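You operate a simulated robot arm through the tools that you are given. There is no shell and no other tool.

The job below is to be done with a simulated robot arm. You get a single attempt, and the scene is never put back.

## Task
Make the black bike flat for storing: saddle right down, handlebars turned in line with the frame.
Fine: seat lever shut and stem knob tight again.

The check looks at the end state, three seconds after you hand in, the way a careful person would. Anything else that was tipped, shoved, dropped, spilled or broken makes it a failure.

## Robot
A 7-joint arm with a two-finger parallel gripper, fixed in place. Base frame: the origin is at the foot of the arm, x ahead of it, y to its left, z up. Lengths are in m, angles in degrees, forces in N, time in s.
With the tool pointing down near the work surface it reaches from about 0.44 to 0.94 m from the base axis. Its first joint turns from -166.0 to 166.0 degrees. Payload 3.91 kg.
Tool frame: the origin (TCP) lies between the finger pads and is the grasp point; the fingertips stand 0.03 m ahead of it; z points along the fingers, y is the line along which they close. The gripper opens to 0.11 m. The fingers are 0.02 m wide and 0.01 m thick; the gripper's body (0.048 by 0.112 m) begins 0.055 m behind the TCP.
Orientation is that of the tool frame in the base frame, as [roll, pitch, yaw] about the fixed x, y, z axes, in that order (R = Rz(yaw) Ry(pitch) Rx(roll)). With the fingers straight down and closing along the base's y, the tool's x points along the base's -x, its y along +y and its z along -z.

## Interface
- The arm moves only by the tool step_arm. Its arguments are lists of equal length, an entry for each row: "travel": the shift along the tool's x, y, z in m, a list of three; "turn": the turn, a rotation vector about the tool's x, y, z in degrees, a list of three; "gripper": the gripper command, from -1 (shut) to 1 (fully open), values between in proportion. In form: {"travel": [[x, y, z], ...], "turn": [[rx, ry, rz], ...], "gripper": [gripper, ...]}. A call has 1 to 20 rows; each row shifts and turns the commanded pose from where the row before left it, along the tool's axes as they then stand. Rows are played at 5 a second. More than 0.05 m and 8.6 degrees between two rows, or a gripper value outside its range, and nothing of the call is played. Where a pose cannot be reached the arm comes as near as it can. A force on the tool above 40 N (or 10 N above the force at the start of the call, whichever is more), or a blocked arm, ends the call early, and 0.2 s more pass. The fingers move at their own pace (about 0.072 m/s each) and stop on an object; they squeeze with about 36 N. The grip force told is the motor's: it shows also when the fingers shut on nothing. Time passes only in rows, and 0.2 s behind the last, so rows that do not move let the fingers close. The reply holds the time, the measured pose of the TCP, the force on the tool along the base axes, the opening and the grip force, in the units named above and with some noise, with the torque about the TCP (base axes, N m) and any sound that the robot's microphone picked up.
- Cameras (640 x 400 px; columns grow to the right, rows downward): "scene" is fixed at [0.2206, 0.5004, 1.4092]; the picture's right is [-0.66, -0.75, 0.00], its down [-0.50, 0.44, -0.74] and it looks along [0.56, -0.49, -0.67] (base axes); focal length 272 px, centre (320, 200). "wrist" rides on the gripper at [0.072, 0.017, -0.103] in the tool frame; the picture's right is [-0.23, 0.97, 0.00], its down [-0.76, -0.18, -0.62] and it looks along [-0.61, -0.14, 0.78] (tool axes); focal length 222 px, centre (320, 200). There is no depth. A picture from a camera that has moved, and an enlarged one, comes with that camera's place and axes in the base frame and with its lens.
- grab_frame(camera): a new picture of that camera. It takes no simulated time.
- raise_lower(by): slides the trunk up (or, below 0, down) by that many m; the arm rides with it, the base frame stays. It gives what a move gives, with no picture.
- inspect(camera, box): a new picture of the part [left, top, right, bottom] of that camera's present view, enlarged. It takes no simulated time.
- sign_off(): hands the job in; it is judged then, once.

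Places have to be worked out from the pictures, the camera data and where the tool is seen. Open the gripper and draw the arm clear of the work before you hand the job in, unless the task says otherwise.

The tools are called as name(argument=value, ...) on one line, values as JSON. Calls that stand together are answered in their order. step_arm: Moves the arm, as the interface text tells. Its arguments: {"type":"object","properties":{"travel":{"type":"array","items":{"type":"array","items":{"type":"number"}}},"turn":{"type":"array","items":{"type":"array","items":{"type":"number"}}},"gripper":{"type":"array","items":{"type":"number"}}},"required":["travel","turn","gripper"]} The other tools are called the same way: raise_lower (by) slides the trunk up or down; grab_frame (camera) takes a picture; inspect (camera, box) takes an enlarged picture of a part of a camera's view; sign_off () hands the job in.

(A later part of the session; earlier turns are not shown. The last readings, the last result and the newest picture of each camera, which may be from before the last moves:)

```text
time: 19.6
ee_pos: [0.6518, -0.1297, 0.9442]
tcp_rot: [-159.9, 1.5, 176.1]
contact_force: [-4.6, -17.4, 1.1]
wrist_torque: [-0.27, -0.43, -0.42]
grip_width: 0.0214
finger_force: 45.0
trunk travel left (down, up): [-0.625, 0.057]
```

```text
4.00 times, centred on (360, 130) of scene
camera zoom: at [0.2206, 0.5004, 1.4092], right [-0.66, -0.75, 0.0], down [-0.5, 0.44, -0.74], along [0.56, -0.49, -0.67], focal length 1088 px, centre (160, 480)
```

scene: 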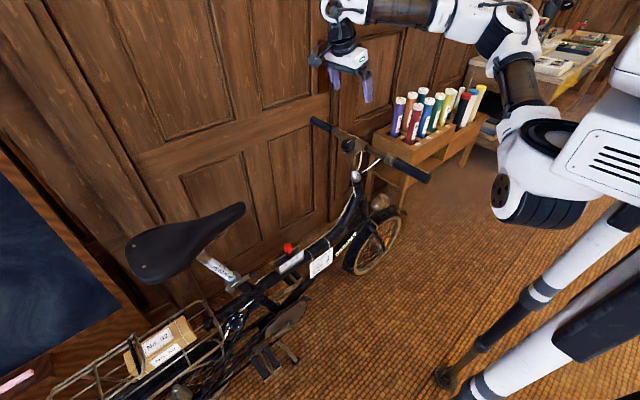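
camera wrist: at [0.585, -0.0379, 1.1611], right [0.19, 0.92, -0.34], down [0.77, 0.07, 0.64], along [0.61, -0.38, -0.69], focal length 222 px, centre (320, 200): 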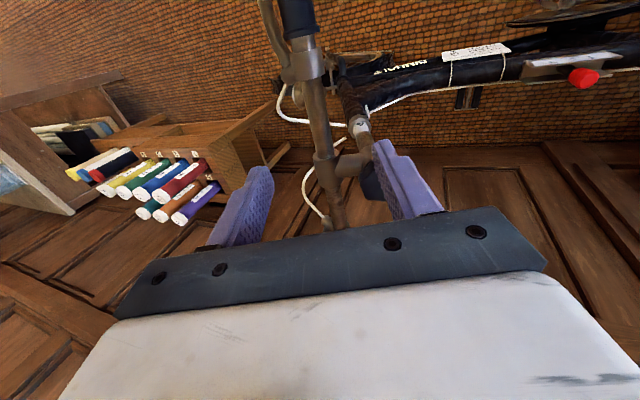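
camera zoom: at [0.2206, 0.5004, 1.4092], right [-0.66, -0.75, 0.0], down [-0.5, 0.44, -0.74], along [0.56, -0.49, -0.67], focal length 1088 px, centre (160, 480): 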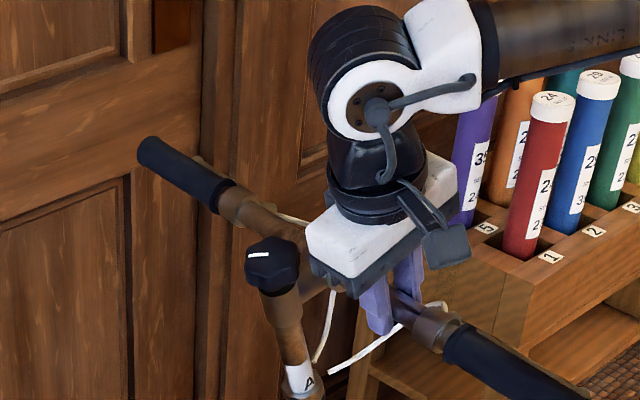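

The bar moved with the gripper about 4° with modest force (17 N), so the stem is loose. I check that the front wheel and frame stayed put before continuing.

inspect(camera="scene", box=[280, 180, 440, 280])

step_arm(travel=[[0.00556, 0.0075, 0], [0.00556, 0.00794, 0], [0.00556, 0.00794, 0]], turn=[[0, 0, 6], [0, 0, 6], [0, 0, 6]], gripper=[-1, -1, -1])

inspect(camera="scene", box=[280, 80, 440, 280])

```text
4.00 times, centred on (360, 230) of scene
camera zoom: at [0.2206, 0.5004, 1.4092], right [-0.66, -0.75, 0.0], down [-0.5, 0.44, -0.74], along [0.56, -0.49, -0.67], focal length 1088 px, centre (160, 80)
```

zoom: 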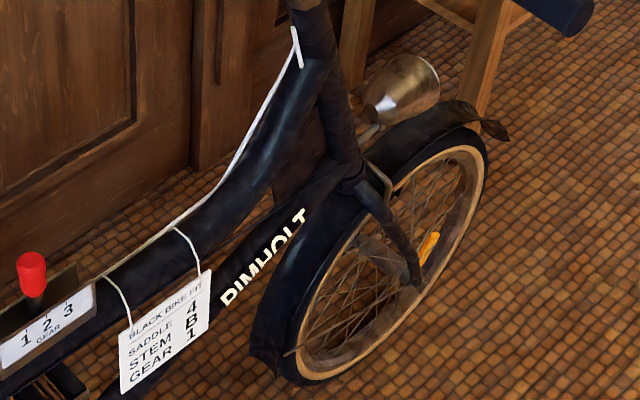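

```text
time: 20.4
ee_pos: [0.6418, -0.1035, 0.9349]
tcp_rot: [-161.4, 7.3, 159.1]
contact_force: [-0.9, -15.3, -4.3]
wrist_torque: [-0.15, -0.15, -0.68]
grip_width: 0.0219
finger_force: 44.4
trunk travel left (down, up): [-0.625, 0.057]
```

```text
2.00 times, centred on (360, 180) of scene
camera zoom: at [0.2206, 0.5004, 1.4092], right [-0.66, -0.75, 0.0], down [-0.5, 0.44, -0.74], along [0.56, -0.49, -0.67], focal length 544 px, centre (240, 240)
```

zoom: 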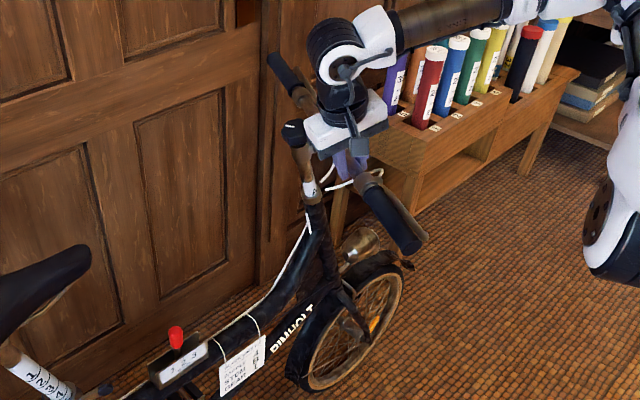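

The bar is rotating cleanly at about 22°, with the wheel and frame still. I continue the swing.

step_arm(travel=[[0.00556, 0.00794, 0], [0.00556, 0.00794, 0], [0.00556, 0.00794, 0], [0.00556, 0.00794, 0], [0.00556, 0.00794, 0], [0.00556, 0.00794, 0]], turn=[[0, 0, 6], [0, 0, 6], [0, 0, 6], [0, 0, 6], [0, 0, 6], [0, 0, 6]], gripper=[-1, -1, -1, -1, -1, -1])

inspect(camera="scene", box=[280, 80, 440, 280])

grab_frame(camera="wrist")

```text
time: 21.8
ee_pos: [0.6439, -0.0512, 0.9154]
tcp_rot: [-169.3, 17.0, 123.5]
contact_force: [15.6, -13.9, 3.6]
wrist_torque: [-0.07, -0.17, -0.39]
grip_width: 0.0217
finger_force: 44.5
trunk travel left (down, up): [-0.625, 0.057]
```

```text
2.00 times, centred on (360, 180) of scene
camera zoom: at [0.2206, 0.5004, 1.4092], right [-0.66, -0.75, 0.0], down [-0.5, 0.44, -0.74], along [0.56, -0.49, -0.67], focal length 544 px, centre (240, 240)
```

zoom: 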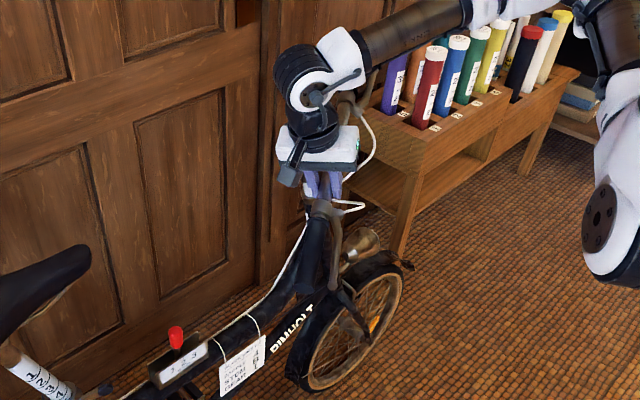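

```text
taken
camera wrist: at [0.6211, 0.0497, 0.9864], right [0.95, 0.3, -0.11], down [0.25, -0.48, 0.84], along [0.2, -0.82, -0.53], focal length 222 px, centre (320, 200)
```

wrist: 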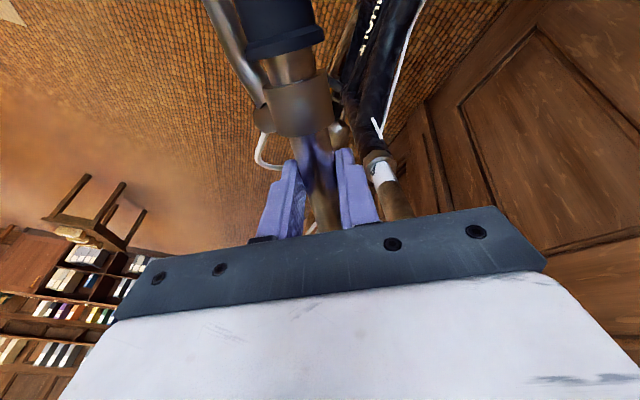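

About 58° done. There is a slight inward force, so I trim the arc by 3 mm toward the axis and continue to about 88°.

step_arm(travel=[[0.004, 0.0104, 0], [0.00556, 0.00794, 0], [0.00556, 0.00794, 0], [0.00556, 0.00794, 0], [0.00556, 0.00794, 0]], turn=[[0, 0, 6], [0, 0, 6], [0, 0, 6], [0, 0, 6], [0, 0, 6]], gripper=[-1, -1, -1, -1, -1])

inspect(camera="scene", box=[280, 80, 440, 280])

grab_frame(camera="wrist")

```text
time: 23.0
ee_pos: [0.6723, -0.0144, 0.9008]
tcp_rot: [-179.2, 20.0, 92.0]
contact_force: [-5.5, -13.7, -4.5]
wrist_torque: [-0.54, -0.09, -0.78]
grip_width: 0.0221
finger_force: 45.2
trunk travel left (down, up): [-0.625, 0.057]
```

```text
2.00 times, centred on (360, 180) of scene
camera zoom: at [0.2206, 0.5004, 1.4092], right [-0.66, -0.75, 0.0], down [-0.5, 0.44, -0.74], along [0.56, -0.49, -0.67], focal length 544 px, centre (240, 240)
```

zoom: 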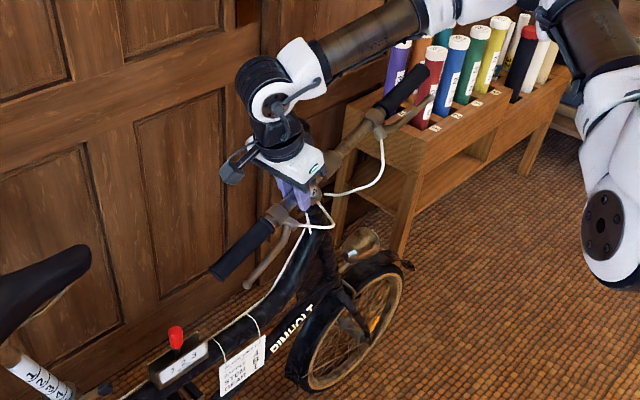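

```text
taken
camera wrist: at [0.6886, 0.0887, 0.9722], right [0.98, -0.18, 0.07], down [-0.15, -0.51, 0.85], along [-0.12, -0.84, -0.53], focal length 222 px, centre (320, 200)
```

wrist: 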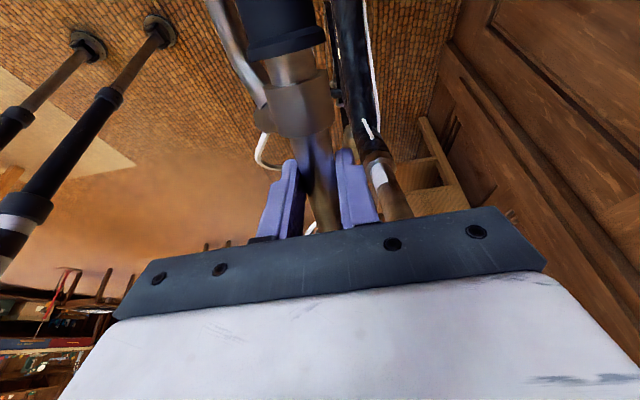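

Near 88°. I add the last 2° and then measure the bar direction from the pictures before letting go.

step_arm(travel=[[0.0019, 0.0026, 0], [0, 0, 0]], turn=[[0, 0, 2], [0, 0, 0]], gripper=[-1, -1])

inspect(camera="scene", box=[312, 100, 408, 160])

inspect(camera="scene", box=[360, 90, 424, 130])

inspect(camera="scene", box=[360, 140, 456, 200])

inspect(camera="scene", box=[360, 170, 424, 230])

inspect(camera="scene", box=[370, 180, 434, 220])

```text
time: 23.6
ee_pos: [0.6753, -0.0126, 0.9005]
tcp_rot: [180.0, 20.0, 89.9]
contact_force: [-5.3, -16.2, -7.3]
wrist_torque: [-0.25, -0.26, -0.92]
grip_width: 0.0218
finger_force: 45.2
trunk travel left (down, up): [-0.625, 0.057]
```

```text
6.67 times, centred on (360, 130) of scene
camera zoom: at [0.2206, 0.5004, 1.4092], right [-0.66, -0.75, 0.0], down [-0.5, 0.44, -0.74], along [0.56, -0.49, -0.67], focal length 1813 px, centre (53, 667)
```

zoom: 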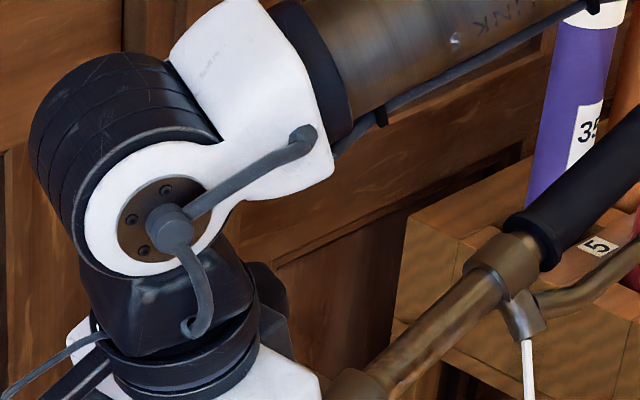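

```text
10.00 times, centred on (392, 110) of scene
camera zoom: at [0.2206, 0.5004, 1.4092], right [-0.66, -0.75, 0.0], down [-0.5, 0.44, -0.74], along [0.56, -0.49, -0.67], focal length 2720 px, centre (-400, 1100)
```

zoom: 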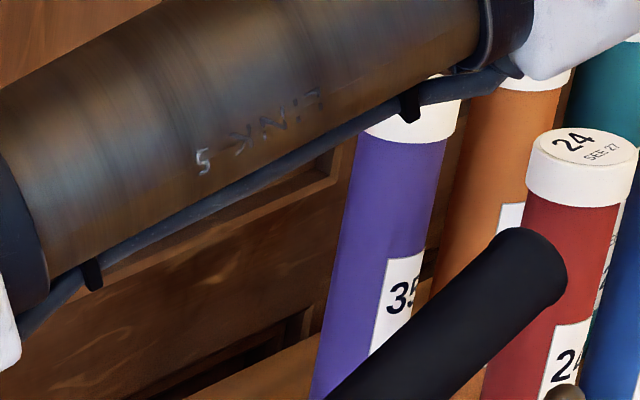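

```text
6.67 times, centred on (408, 170) of scene
camera zoom: at [0.2206, 0.5004, 1.4092], right [-0.66, -0.75, 0.0], down [-0.5, 0.44, -0.74], along [0.56, -0.49, -0.67], focal length 1813 px, centre (-267, 400)
```

zoom: 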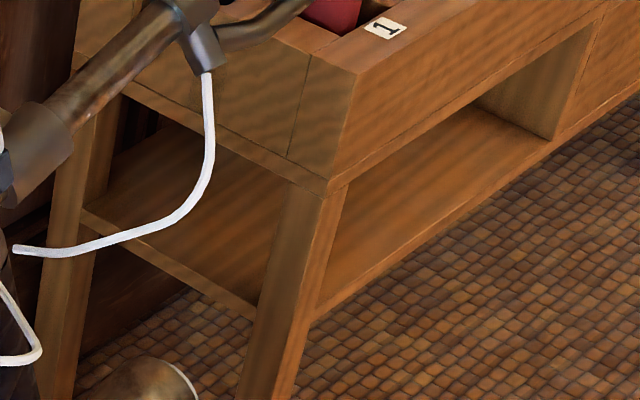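

```text
6.67 times, centred on (392, 200) of scene
camera zoom: at [0.2206, 0.5004, 1.4092], right [-0.66, -0.75, 0.0], down [-0.5, 0.44, -0.74], along [0.56, -0.49, -0.67], focal length 1813 px, centre (-160, 200)
```

zoom: 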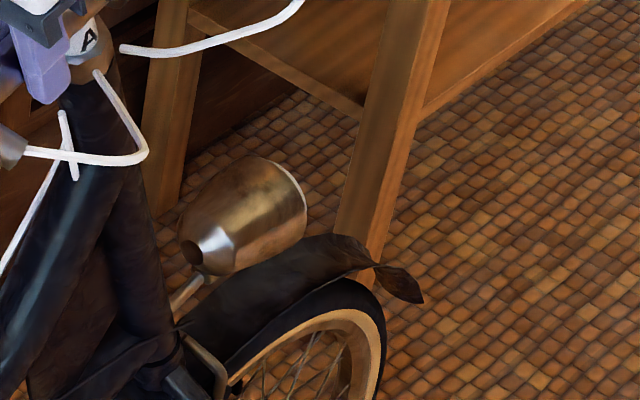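

```text
10.00 times, centred on (402, 200) of scene
camera zoom: at [0.2206, 0.5004, 1.4092], right [-0.66, -0.75, 0.0], down [-0.5, 0.44, -0.74], along [0.56, -0.49, -0.67], focal length 2720 px, centre (-500, 200)
```

zoom: 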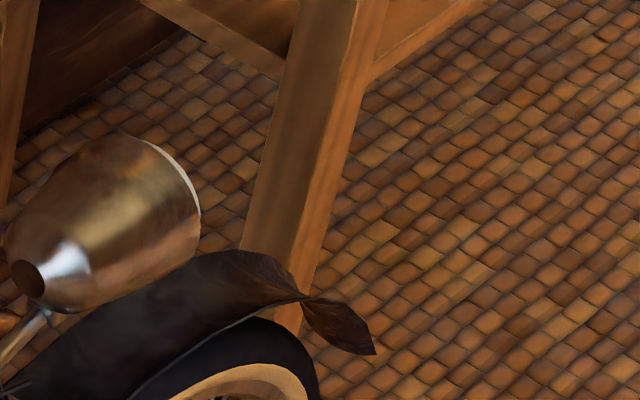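

I release gently (opening to about 6 cm), back straight out along the axis, and look at the bar's direction unobstructed.

step_arm(travel=[[0, 0, 0], [0, 0, 0], [0, 0, -0.02], [0, 0, -0.03], [0, 0, -0.04], [0, 0, -0.04], [0, 0, -0.04]], turn=[[0, 0, 0], [0, 0, 0], [0, 0, 0], [0, 0, 0], [0, 0, 0], [0, 0, 0], [0, 0, 0]], gripper=[0.1, 0.1, 0.1, 0.1, 0.1, 0.1, 0.1])

grab_frame(camera="scene")

inspect(camera="scene", box=[280, 90, 440, 240])

grab_frame(camera="wrist")

```text
time: 25.2
ee_pos: [0.6757, 0.0459, 1.0612]
tcp_rot: [-180.0, 19.9, 90.2]
contact_force: [0.1, 0.0, 0.1]
wrist_torque: [-0.01, -0.04, 0.0]
grip_width: 0.0604
finger_force: 0.1
trunk travel left (down, up): [-0.625, 0.057]
```

```text
taken
```

scene: 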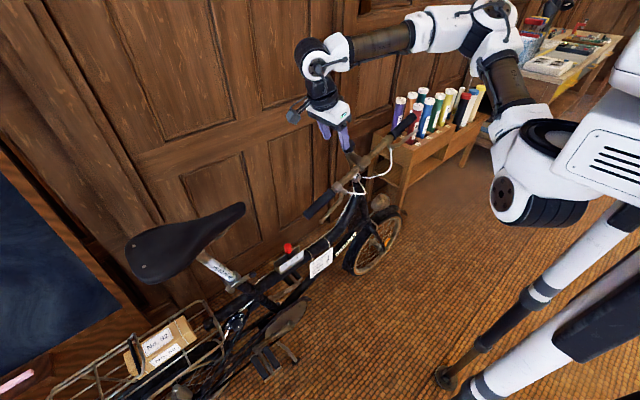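

```text
2.67 times, centred on (360, 165) of scene
camera zoom: at [0.2206, 0.5004, 1.4092], right [-0.66, -0.75, 0.0], down [-0.5, 0.44, -0.74], along [0.56, -0.49, -0.67], focal length 725 px, centre (213, 293)
```

zoom: 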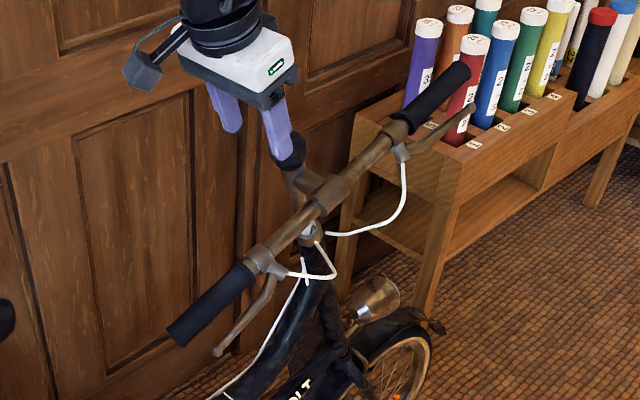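

```text
taken
camera wrist: at [0.6934, 0.1487, 1.1323], right [0.97, -0.21, 0.08], down [-0.18, -0.5, 0.85], along [-0.14, -0.84, -0.53], focal length 222 px, centre (320, 200)
```

wrist: 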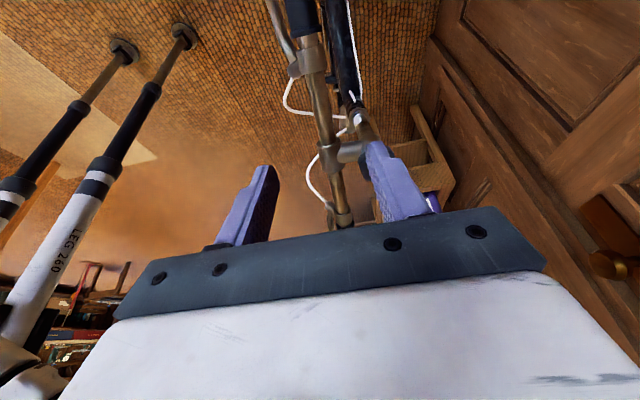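

inspect(camera="wrist", box=[250, 0, 410, 100])

inspect(camera="wrist", box=[250, 120, 410, 220])

```text
4.00 times, centred on (330, 50) of wrist
camera zoom: at [0.6934, 0.1487, 1.1323], right [0.97, -0.21, 0.08], down [-0.18, -0.5, 0.85], along [-0.14, -0.84, -0.53], focal length 888 px, centre (280, 800)
```

zoom: 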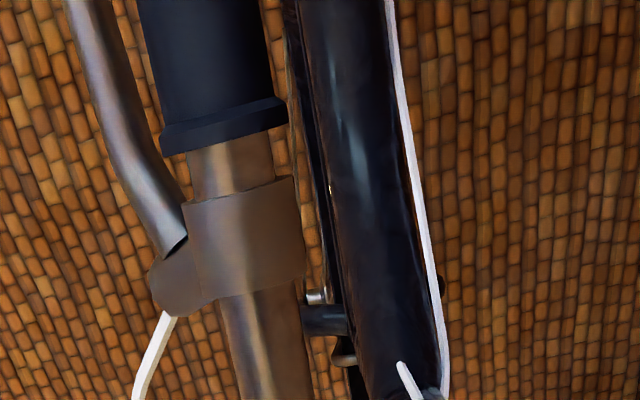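

```text
4.00 times, centred on (330, 170) of wrist
camera zoom: at [0.6934, 0.1487, 1.1323], right [0.97, -0.21, 0.08], down [-0.18, -0.5, 0.85], along [-0.14, -0.84, -0.53], focal length 888 px, centre (280, 320)
```

zoom: 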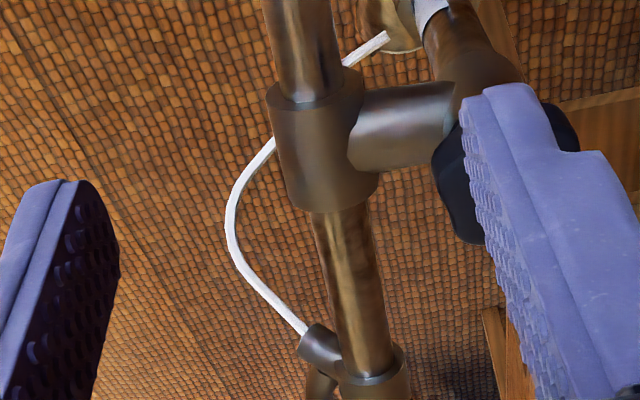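

From four points on the bar I get a direction within about 1° of the frame line, so it is in line. Now I go back over the knob with the wrist wound the other way, ready to tighten clockwise.

step_arm(travel=[[-0.038, 0.026, 0], [-0.0374, 0.0263, 0], [0, 0, 0], [0, 0, 0], [0, 0, 0], [0, 0, 0], [0, 0, 0], [0, 0, 0], [0, 0, 0], [0, 0, 0], [0, 0, 0], [0, 0, 0], [0, 0, 0], [0, 0, 0], [0, 0, 0], [0, 0, 0]], turn=[[0, 0, 0], [0, 0, 0], [0, 0, -8], [0, 0, -8], [0, 0, -8], [0, 0, -8], [0, 0, -8], [0, 0, -8], [0, 0, -8], [0, 0, -8], [0, 0, -8], [0, 0, -8], [0, 0, -8], [0, 0, -8], [0, 0, -8], [0, 0, -6]], gripper=[0.25, 0.25, 0.25, 0.25, 0.25, 0.25, 0.25, 0.25, 0.25, 0.25, 0.25, 0.25, 0.25, 0.25, 0.25, 0.25])

grab_frame(camera="wrist")

inspect(camera="scene", box=[280, 80, 440, 180])

```text
time: 28.6
ee_pos: [0.728, -0.0265, 1.0874]
tcp_rot: [-161.1, -6.7, -160.9]
contact_force: [-1.0, 0.2, 0.0]
wrist_torque: [-0.03, -0.02, -0.01]
grip_width: 0.0689
finger_force: 0.0
trunk travel left (down, up): [-0.625, 0.057]
```

```text
taken
camera wrist: at [0.6552, 0.0019, 1.1852], right [-0.12, 0.93, -0.34], down [0.78, 0.3, 0.55], along [0.62, -0.2, -0.76], focal length 222 px, centre (320, 200)
```

wrist: 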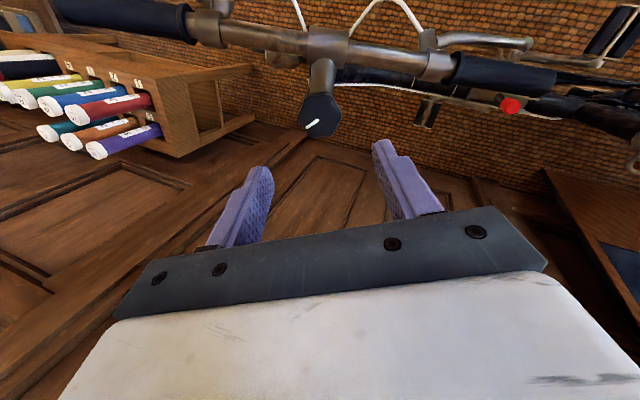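

```text
4.00 times, centred on (360, 130) of scene
camera zoom: at [0.2206, 0.5004, 1.4092], right [-0.66, -0.75, 0.0], down [-0.5, 0.44, -0.74], along [0.56, -0.49, -0.67], focal length 1088 px, centre (160, 480)
```

zoom: 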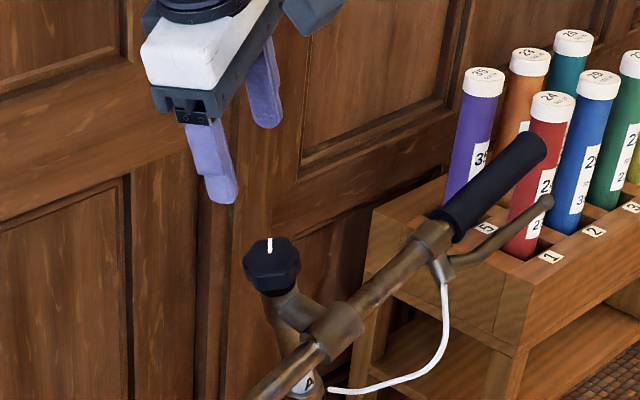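

The mark sits about 133° counter-clockwise of the bar, as expected. I descend 11.7 cm along the axis onto the knob and close.

step_arm(travel=[[0, 0, 0.025], [0, 0, 0.025], [0, 0, 0.025], [0, 0, 0.025], [0, 0, 0.017], [0, 0, 0], [0, 0, 0], [0, 0, 0], [0, 0, 0]], turn=[[0, 0, 0], [0, 0, 0], [0, 0, 0], [0, 0, 0], [0, 0, 0], [0, 0, 0], [0, 0, 0], [0, 0, 0], [0, 0, 0]], gripper=[0.25, 0.25, 0.25, 0.25, 0.25, 0.25, -1, -1, -1])

grab_frame(camera="wrist")

inspect(camera="scene", box=[280, 80, 440, 180])

```text
time: 30.6
ee_pos: [0.7285, -0.0652, 0.977]
tcp_rot: [-161.1, -6.7, -161.1]
contact_force: [2.5, -7.0, -2.0]
wrist_torque: [-0.17, -0.67, 0.22]
grip_width: 0.0437
finger_force: 44.8
trunk travel left (down, up): [-0.625, 0.057]
```

```text
taken
camera wrist: at [0.6556, -0.0384, 1.0757], right [-0.12, 0.93, -0.34], down [0.78, 0.3, 0.55], along [0.62, -0.2, -0.76], focal length 222 px, centre (320, 200)
```

wrist: 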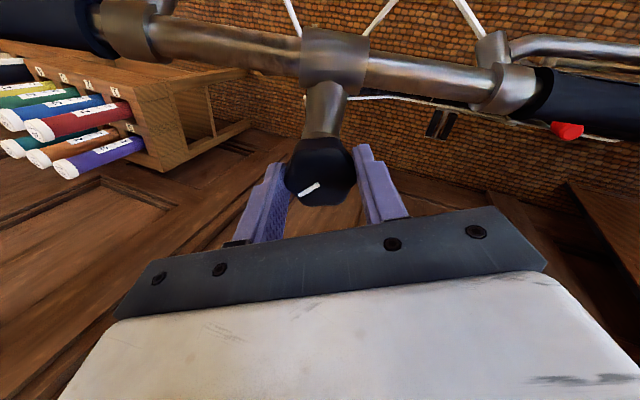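

```text
4.00 times, centred on (360, 130) of scene
camera zoom: at [0.2206, 0.5004, 1.4092], right [-0.66, -0.75, 0.0], down [-0.5, 0.44, -0.74], along [0.56, -0.49, -0.67], focal length 1088 px, centre (160, 480)
```

zoom: 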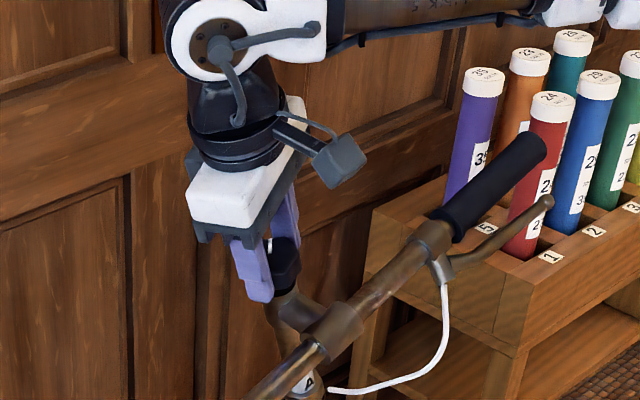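

Knob gripped. I tighten clockwise in stages, first 32°, and check that the bar does not follow.

step_arm(travel=[[0, 0, 0], [0, 0, 0], [0, 0, 0], [0, 0, 0]], turn=[[0, 0, 8], [0, 0, 8], [0, 0, 8], [0, 0, 8]], gripper=[-1, -1, -1, -1])

inspect(camera="scene", box=[280, 80, 440, 180])

grab_frame(camera="wrist")

```text
time: 31.6
ee_pos: [0.7289, -0.0649, 0.976]
tcp_rot: [-160.6, 4.2, 168.6]
contact_force: [9.3, -2.2, 4.2]
wrist_torque: [-0.02, 0.73, -0.22]
grip_width: 0.0436
finger_force: 44.8
trunk travel left (down, up): [-0.625, 0.057]
```

```text
4.00 times, centred on (360, 130) of scene
camera zoom: at [0.2206, 0.5004, 1.4092], right [-0.66, -0.75, 0.0], down [-0.5, 0.44, -0.74], along [0.56, -0.49, -0.67], focal length 1088 px, centre (160, 480)
```

zoom: 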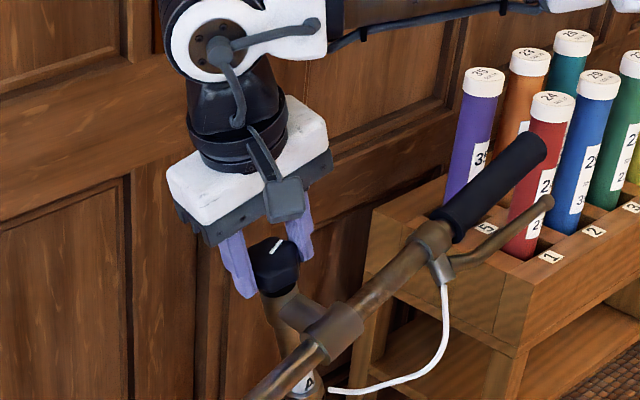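

```text
taken
camera wrist: at [0.6621, 0.0004, 1.0613], right [0.43, 0.85, -0.31], down [0.71, -0.1, 0.7], along [0.56, -0.52, -0.64], focal length 222 px, centre (320, 200)
```

wrist: 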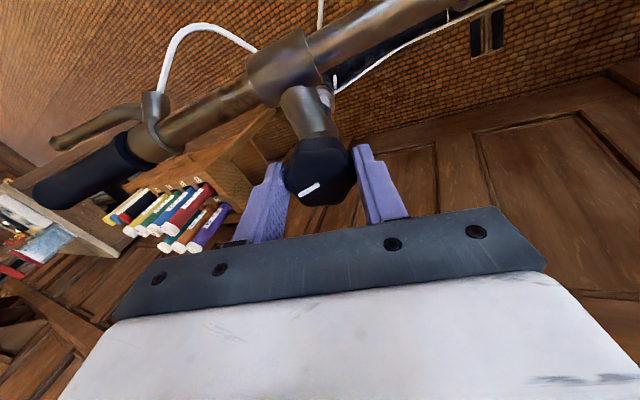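

The bar stayed still while the knob turned. I continue another 72°.

step_arm(travel=[[0, 0, 0], [0, 0, 0], [0, 0, 0], [0, 0, 0], [0, 0, 0], [0, 0, 0], [0, 0, 0], [0, 0, 0], [0, 0, 0]], turn=[[0, 0, 8], [0, 0, 8], [0, 0, 8], [0, 0, 8], [0, 0, 8], [0, 0, 8], [0, 0, 8], [0, 0, 8], [0, 0, 8]], gripper=[-1, -1, -1, -1, -1, -1, -1, -1, -1])

inspect(camera="scene", box=[280, 80, 440, 180])

grab_frame(camera="wrist")

```text
time: 33.6
ee_pos: [0.7296, -0.0631, 0.9772]
tcp_rot: [-177.9, 19.9, 96.3]
contact_force: [21.2, 12.1, -2.5]
wrist_torque: [-0.57, -0.6, 0.26]
grip_width: 0.0435
finger_force: 45.3
trunk travel left (down, up): [-0.625, 0.057]
```

```text
4.00 times, centred on (360, 130) of scene
camera zoom: at [0.2206, 0.5004, 1.4092], right [-0.66, -0.75, 0.0], down [-0.5, 0.44, -0.74], along [0.56, -0.49, -0.67], focal length 1088 px, centre (160, 480)
```

zoom: 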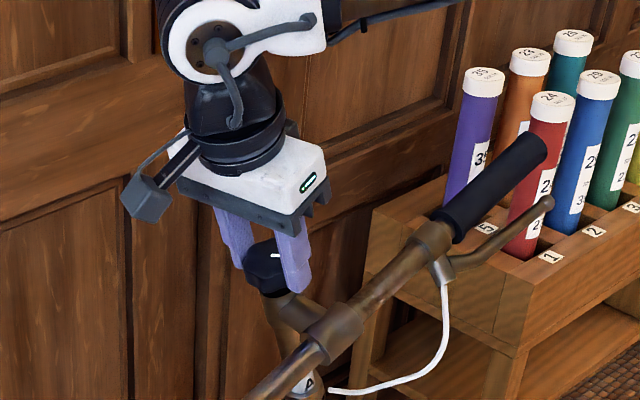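

```text
taken
camera wrist: at [0.74, 0.041, 1.0461], right [0.99, -0.12, 0.04], down [-0.1, -0.52, 0.85], along [-0.08, -0.85, -0.52], focal length 222 px, centre (320, 200)
```

wrist: 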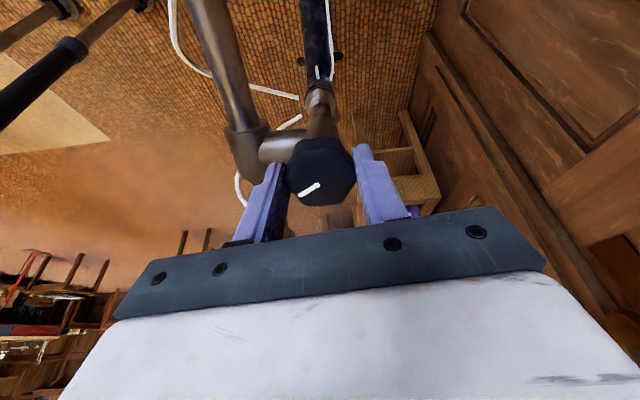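

About 104° back, bar still in line. I trim the tool 2 mm toward +x to relieve the side load, and continue to tighten.

step_arm(travel=[[0.001, 0.002, 0], [0, 0, 0], [0, 0, 0], [0, 0, 0]], turn=[[0, 0, 0], [0, 0, 7], [0, 0, 7], [0, 0, 7]], gripper=[-1, -1, -1, -1])

inspect(camera="scene", box=[280, 80, 440, 180])

inspect(camera="wrist", box=[200, 80, 456, 240])

```text
time: 34.6
ee_pos: [0.7308, -0.0634, 0.975]
tcp_rot: [174.7, 19.4, 73.9]
contact_force: [13.6, 4.5, 2.5]
wrist_torque: [0.02, 0.05, 0.05]
grip_width: 0.0437
finger_force: 44.9
trunk travel left (down, up): [-0.625, 0.057]
```

```text
4.00 times, centred on (360, 130) of scene
camera zoom: at [0.2206, 0.5004, 1.4092], right [-0.66, -0.75, 0.0], down [-0.5, 0.44, -0.74], along [0.56, -0.49, -0.67], focal length 1088 px, centre (160, 480)
```

zoom: 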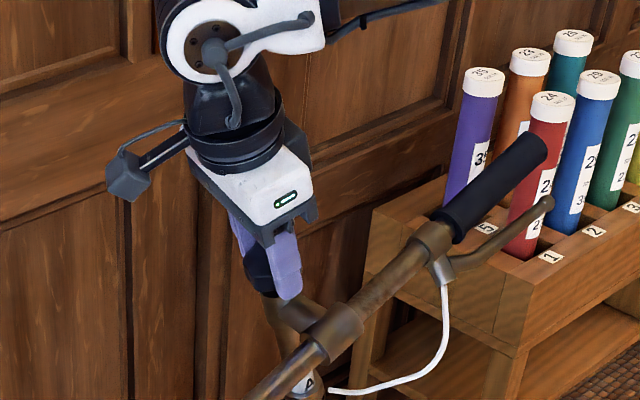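

```text
2.50 times, centred on (328, 160) of wrist
camera zoom: at [0.7667, 0.0331, 1.0488], right [0.88, -0.44, 0.16], down [-0.37, -0.43, 0.82], along [-0.3, -0.78, -0.55], focal length 555 px, centre (300, 300)
```

zoom: 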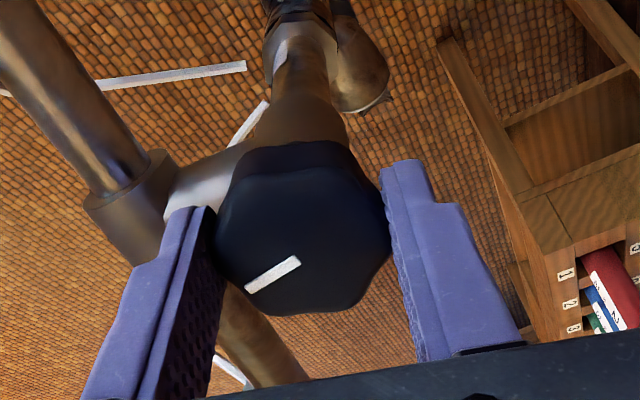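

The mark nearly points at the bar again, its original tight position relative to the stem. I keep turning in small steps until it firmly resists.

step_arm(travel=[[0, 0.001, 0], [0, 0, 0], [0, 0, 0]], turn=[[0, 0, 3], [0, 0, 3], [0, 0, 3]], gripper=[-1, -1, -1])

inspect(camera="wrist", box=[200, 80, 456, 240])

inspect(camera="scene", box=[280, 80, 440, 180])

```text
time: 35.4
ee_pos: [0.7302, -0.0634, 0.9763]
tcp_rot: [171.6, 18.3, 64.5]
contact_force: [-1.2, 4.3, -3.3]
wrist_torque: [-0.25, 0.11, -0.01]
grip_width: 0.0434
finger_force: 44.9
trunk travel left (down, up): [-0.625, 0.057]
```

```text
2.50 times, centred on (328, 160) of wrist
camera zoom: at [0.7768, 0.0269, 1.051], right [0.8, -0.57, 0.21], down [-0.47, -0.37, 0.8], along [-0.38, -0.73, -0.56], focal length 555 px, centre (300, 300)
```

zoom: 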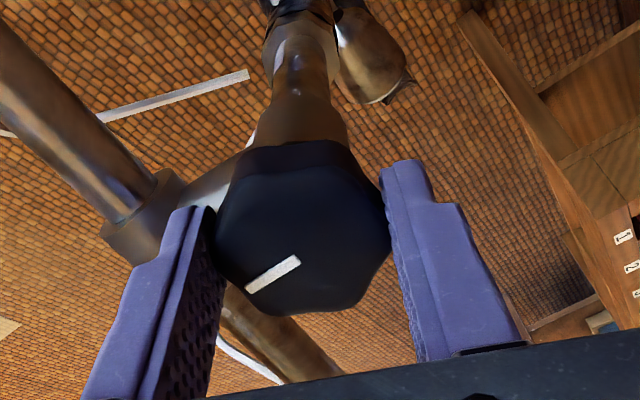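

```text
4.00 times, centred on (360, 130) of scene
camera zoom: at [0.2206, 0.5004, 1.4092], right [-0.66, -0.75, 0.0], down [-0.5, 0.44, -0.74], along [0.56, -0.49, -0.67], focal length 1088 px, centre (160, 480)
```

zoom: 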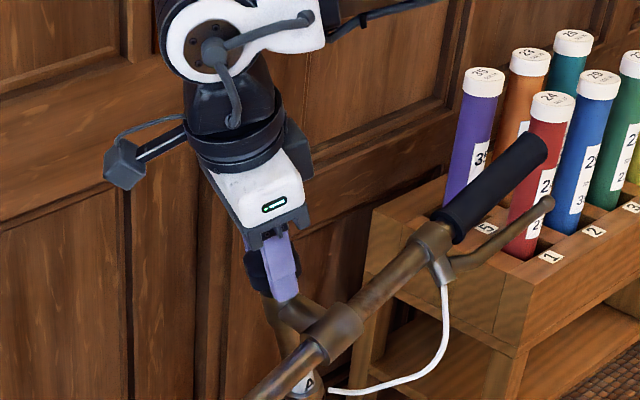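

Still almost no resistance at about 134°. I continue in small steps, looking for the stop.

step_arm(travel=[[0, 0, 0], [0, 0, 0], [0, 0, 0]], turn=[[0, 0, 3], [0, 0, 3], [0, 0, 3]], gripper=[-1, -1, -1])

inspect(camera="wrist", box=[200, 80, 456, 240])

inspect(camera="scene", box=[280, 80, 440, 180])

```text
time: 36.2
ee_pos: [0.7306, -0.0641, 0.9759]
tcp_rot: [168.8, 16.8, 55.2]
contact_force: [-7.9, -0.7, -5.0]
wrist_torque: [-0.09, 0.56, 0.84]
grip_width: 0.0436
finger_force: 45.0
trunk travel left (down, up): [-0.625, 0.057]
```

```text
2.50 times, centred on (328, 160) of wrist
camera zoom: at [0.7853, 0.0193, 1.054], right [0.69, -0.68, 0.25], down [-0.56, -0.3, 0.77], along [-0.45, -0.67, -0.59], focal length 555 px, centre (300, 300)
```

zoom: 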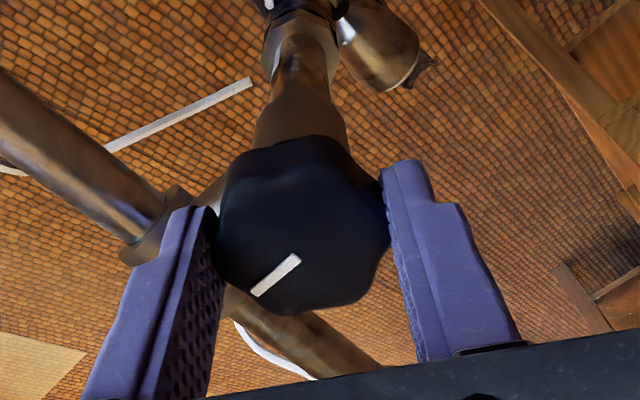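

```text
4.00 times, centred on (360, 130) of scene
camera zoom: at [0.2206, 0.5004, 1.4092], right [-0.66, -0.75, 0.0], down [-0.5, 0.44, -0.74], along [0.56, -0.49, -0.67], focal length 1088 px, centre (160, 480)
```

zoom: 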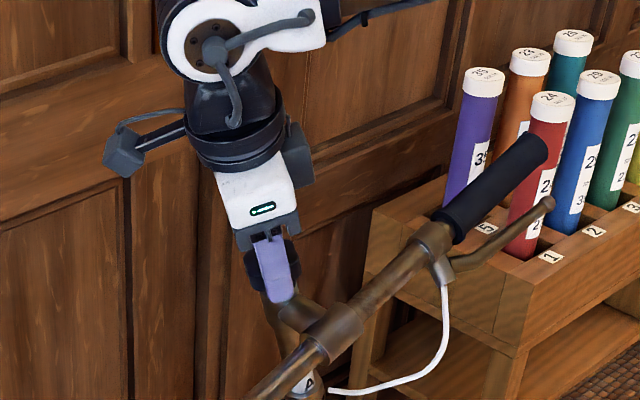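

Resistance has appeared: about 1 N·m against clockwise turning, and the mark slips slightly in the fingers, so the knob is at its stop. I give one last small nip to be sure it is tight.

step_arm(travel=[[0, 0, 0], [0, 0, 0]], turn=[[0, 0, 3], [0, 0, 0]], gripper=[-1, -1])

inspect(camera="wrist", box=[200, 80, 456, 240])

inspect(camera="scene", box=[280, 80, 440, 180])

```text
time: 36.8
ee_pos: [0.7303, -0.0646, 0.9768]
tcp_rot: [167.9, 16.1, 52.3]
contact_force: [-8.7, 0.0, -6.0]
wrist_torque: [0.04, 0.43, 0.36]
grip_width: 0.0438
finger_force: 45.3
trunk travel left (down, up): [-0.625, 0.057]
```

```text
2.50 times, centred on (328, 160) of wrist
camera zoom: at [0.7881, 0.0168, 1.0552], right [0.65, -0.71, 0.26], down [-0.59, -0.27, 0.76], along [-0.47, -0.65, -0.6], focal length 555 px, centre (300, 300)
```

zoom: 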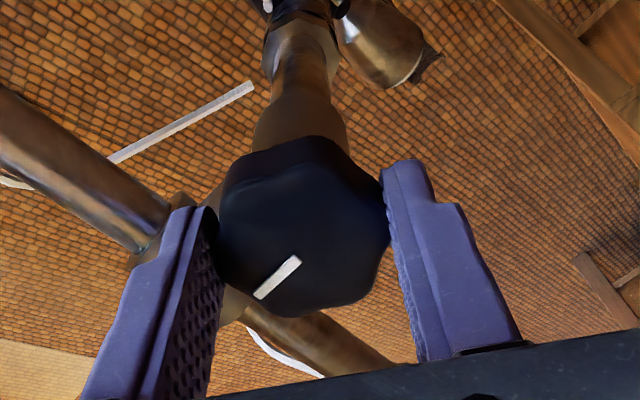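

```text
4.00 times, centred on (360, 130) of scene
camera zoom: at [0.2206, 0.5004, 1.4092], right [-0.66, -0.75, 0.0], down [-0.5, 0.44, -0.74], along [0.56, -0.49, -0.67], focal length 1088 px, centre (160, 480)
```

zoom: 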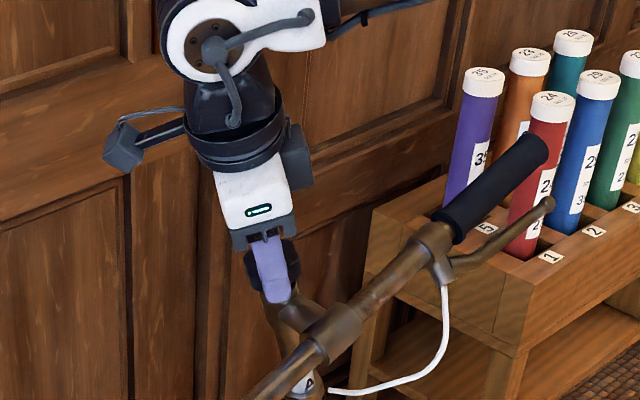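

The knob is slipping in the fingers at its stop, so it is tight. I release it and back off along the axis.

step_arm(travel=[[0, 0, 0], [0, 0, 0], [0, 0, -0.02], [0, 0, -0.04], [0, 0, -0.04], [0, 0, -0.04]], turn=[[0, 0, 0], [0, 0, 0], [0, 0, 0], [0, 0, 0], [0, 0, 0], [0, 0, 0]], gripper=[0.15, 0.15, 0.15, 0.15, 0.15, 0.15])

inspect(camera="wrist", box=[200, 0, 456, 160])

inspect(camera="scene", box=[280, 80, 440, 180])

grab_frame(camera="scene")

```text
time: 38.2
ee_pos: [0.7305, -0.0161, 1.1086]
tcp_rot: [167.9, 16.1, 52.2]
contact_force: [-1.0, 0.4, -0.1]
wrist_torque: [0.03, -0.02, 0.01]
grip_width: 0.0631
finger_force: 0.0
trunk travel left (down, up): [-0.625, 0.057]
```

```text
2.50 times, centred on (328, 80) of wrist
camera zoom: at [0.788, 0.0646, 1.1876], right [0.65, -0.71, 0.26], down [-0.59, -0.27, 0.76], along [-0.47, -0.65, -0.6], focal length 555 px, centre (300, 500)
```

zoom: 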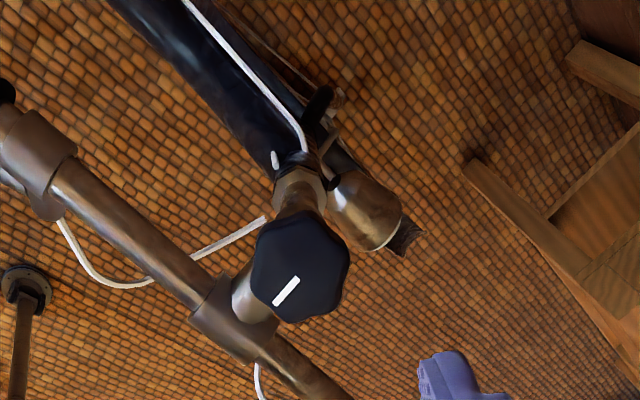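

```text
4.00 times, centred on (360, 130) of scene
camera zoom: at [0.2206, 0.5004, 1.4092], right [-0.66, -0.75, 0.0], down [-0.5, 0.44, -0.74], along [0.56, -0.49, -0.67], focal length 1088 px, centre (160, 480)
```

zoom: 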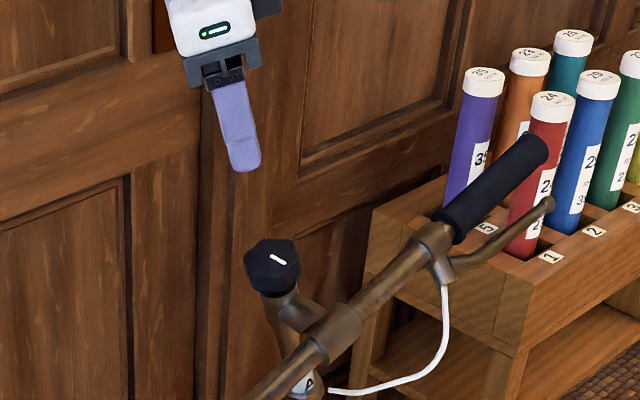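

```text
taken
```

scene: 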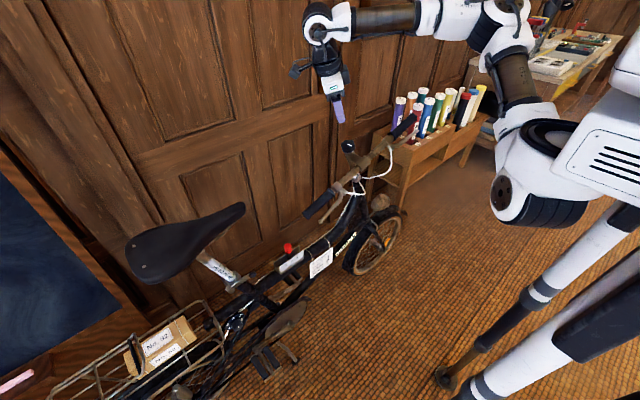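

The mark points along the stem at the bar again, just as at the start, and the bar is still in line, so the stem part is done. Next is the seat clamp: I lift away and unwind the wrist back to straight down.

step_arm(travel=[[0, 0, -0.03], [0, 0, -0.03], [0, 0, 0], [0, 0, 0], [0, 0, 0], [0, 0, 0], [0, 0, 0], [0, 0, 0], [0, 0, 0], [0, 0, 0], [0, 0, 0], [0, 0, 0], [0, 0, 0], [0, 0, 0], [0, 0, 0], [0, 0, 0], [0, 0, 0], [0, 0, 0], [0, 0, 0]], turn=[[0, 0, -7.86], [0, 0, -7.86], [0, 0, -7.86], [0, 0, -7.86], [0, 0, -7.86], [0, 0, -7.86], [0, 0, -7.86], [0, 0, -7.86], [0, 0, -7.86], [0, 0, -7.86], [0, 0, -7.86], [0, 0, -7.86], [0, 0, -7.86], [0, 0, -7.86], [0, 0, -7.86], [0, 0, -7.9], [-6.667, 0, 0], [-6.667, 0, 0], [-6.667, 0, 0]], gripper=[0.15, 0.15, 0.15, 0.15, 0.15, 0.15, 0.15, 0.15, 0.15, 0.15, 0.15, 0.15, 0.15, 0.15, 0.15, 0.15, 0.15, 0.15, 0.15])

```text
time: 42.2
ee_pos: [0.7314, 0.0048, 1.1652]
tcp_rot: [179.9, 0.1, -180.0]
contact_force: [-0.5, 0.1, -0.6]
wrist_torque: [0.01, 0.01, 0.04]
grip_width: 0.0632
finger_force: 0.0
trunk travel left (down, up): [-0.625, 0.057]
```

The tool is straight down again. I move to a viewing spot in front of the seat lever, around [0.50, 0.36, 0.98].

step_arm(travel=[[0.02314, 0.0355, 0], [0.02314, 0.0355, 0], [0.02314, 0.0355, 0], [0.02314, 0.0355, 0], [0.02314, 0.0355, 0], [0.02314, 0.0355, 0], [0.02314, 0.0355, 0], [0.02314, 0.0355, 0], [0.02314, 0.0355, 0], [0.02314, 0.0355, 0], [0, 0, 0.045], [0, 0, 0.045], [0, 0, 0.045], [0, 0, 0.045]], turn=[[0, 0, 0], [0, 0, 0], [0, 0, 0], [0, 0, 0], [0, 0, 0], [0, 0, 0], [0, 0, 0], [0, 0, 0], [0, 0, 0], [0, 0, 0], [0, 0, 0], [0, 0, 0], [0, 0, 0], [0, 0, 0]], gripper=[0.15, 0.15, 0.15, 0.15, 0.15, 0.15, 0.15, 0.15, 0.15, 0.15, 0.15, 0.15, 0.15, 0.15])

grab_frame(camera="wrist")

grab_frame(camera="scene")

```text
time: 45.2
ee_pos: [0.5015, 0.3621, 0.985]
tcp_rot: [180.0, 0.1, 179.8]
contact_force: [0.8, 0.6, 0.4]
wrist_torque: [0.04, -0.01, 0.03]
grip_width: 0.0631
finger_force: 0.1
trunk travel left (down, up): [-0.625, 0.057]
```

```text
taken
camera wrist: at [0.43, 0.378, 1.0867], right [0.23, 0.97, 0.0], down [0.76, -0.18, 0.62], along [0.61, -0.14, -0.78], focal length 222 px, centre (320, 200)
```

wrist: 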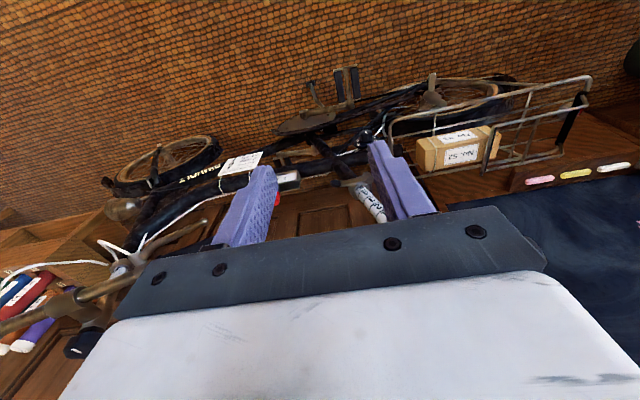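

```text
taken
```

scene: 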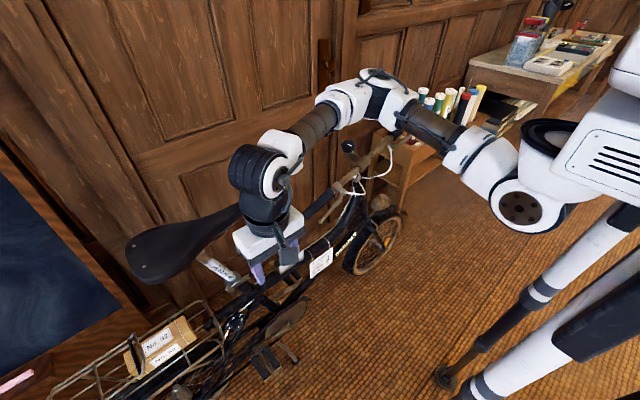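

inspect(camera="wrist", box=[280, 140, 408, 220])

inspect(camera="scene", box=[180, 230, 292, 300])

```text
5.00 times, centred on (344, 180) of wrist
camera zoom: at [0.43, 0.378, 1.0867], right [0.23, 0.97, 0.0], down [0.76, -0.18, 0.62], along [0.61, -0.14, -0.78], focal length 1111 px, centre (200, 300)
```

zoom: 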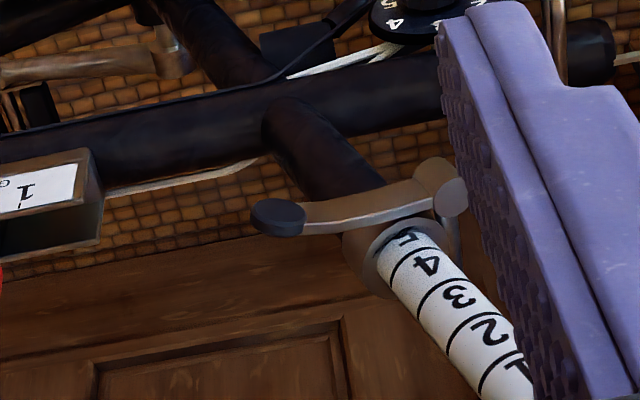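

```text
5.71 times, centred on (236, 265) of scene
camera zoom: at [0.2206, 0.5004, 1.4092], right [-0.66, -0.75, 0.0], down [-0.5, 0.44, -0.74], along [0.56, -0.49, -0.67], focal length 1554 px, centre (800, -171)
```

zoom: 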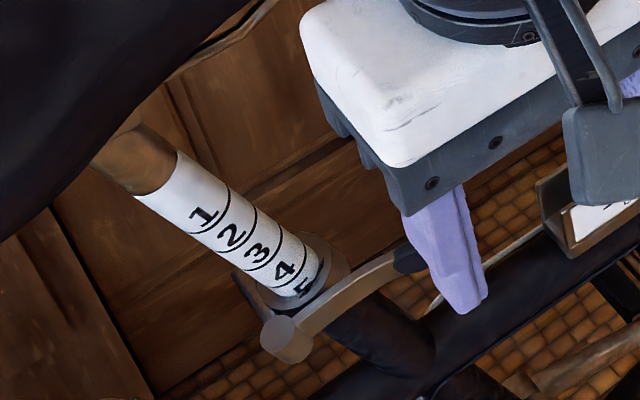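

Now I have a clear view of the lever: pivot barrel beside the collar on the robot side, arm hugging the clamp, black paddle pointing forward near [0.708, 0.346, 0.68]. I lower and pitch the tool for a horizontal view to fix the heights.

step_arm(travel=[[0.003, 0, 0.044], [0.003, 0, 0.044], [0.003, 0, 0.044], [0.003, 0, 0.044], [0.003, 0, 0.044], [0.003, 0, 0.044], [0, 0, 0], [0, 0, 0], [0, 0, 0], [0, 0, 0], [0, 0, 0], [0, 0, 0]], turn=[[0, 0, 0], [0, 0, 0], [0, 0, 0], [0, 0, 0], [0, 0, 0], [0, 0, 0], [0, -7.5, 0], [0, -7.5, 0], [0, -7.5, 0], [0, -7.5, 0], [0, -7.5, 0], [0, -7.5, 0]], gripper=[0.15, 0.15, 0.15, 0.15, 0.15, 0.15, 0.15, 0.15, 0.15, 0.15, 0.15, 0.15])

grab_frame(camera="wrist")

grab_frame(camera="scene")

```text
time: 47.8
ee_pos: [0.4844, 0.3588, 0.7199]
tcp_rot: [-180.0, 45.2, 179.7]
contact_force: [0.4, 0.0, -1.0]
wrist_torque: [-0.03, 0.0, 0.0]
grip_width: 0.0633
finger_force: 0.1
trunk travel left (down, up): [-0.625, 0.057]
```

```text
taken
camera wrist: at [0.3606, 0.3773, 0.7399], right [0.16, 0.97, 0.16], down [0.09, -0.18, 0.98], along [0.98, -0.14, -0.12], focal length 222 px, centre (320, 200)
```

wrist: 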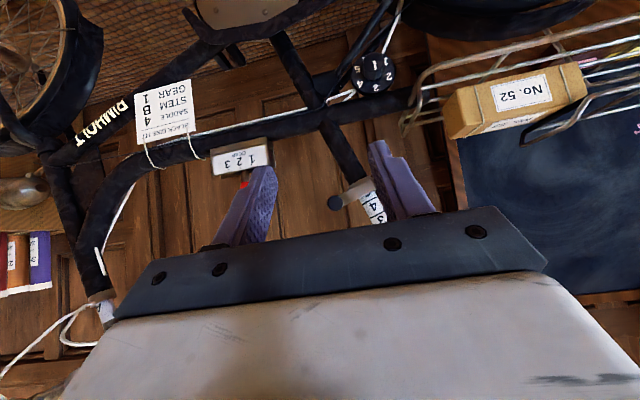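

```text
taken
```

scene: 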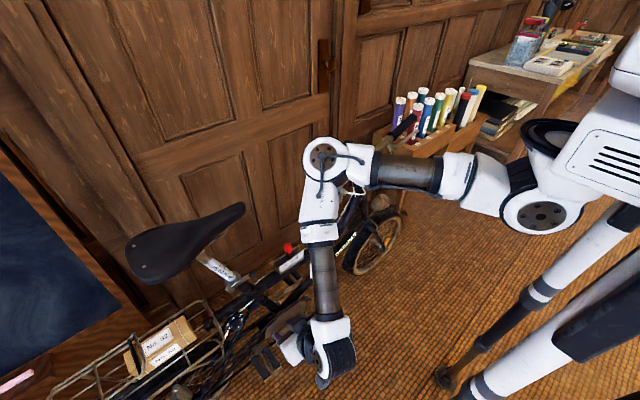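

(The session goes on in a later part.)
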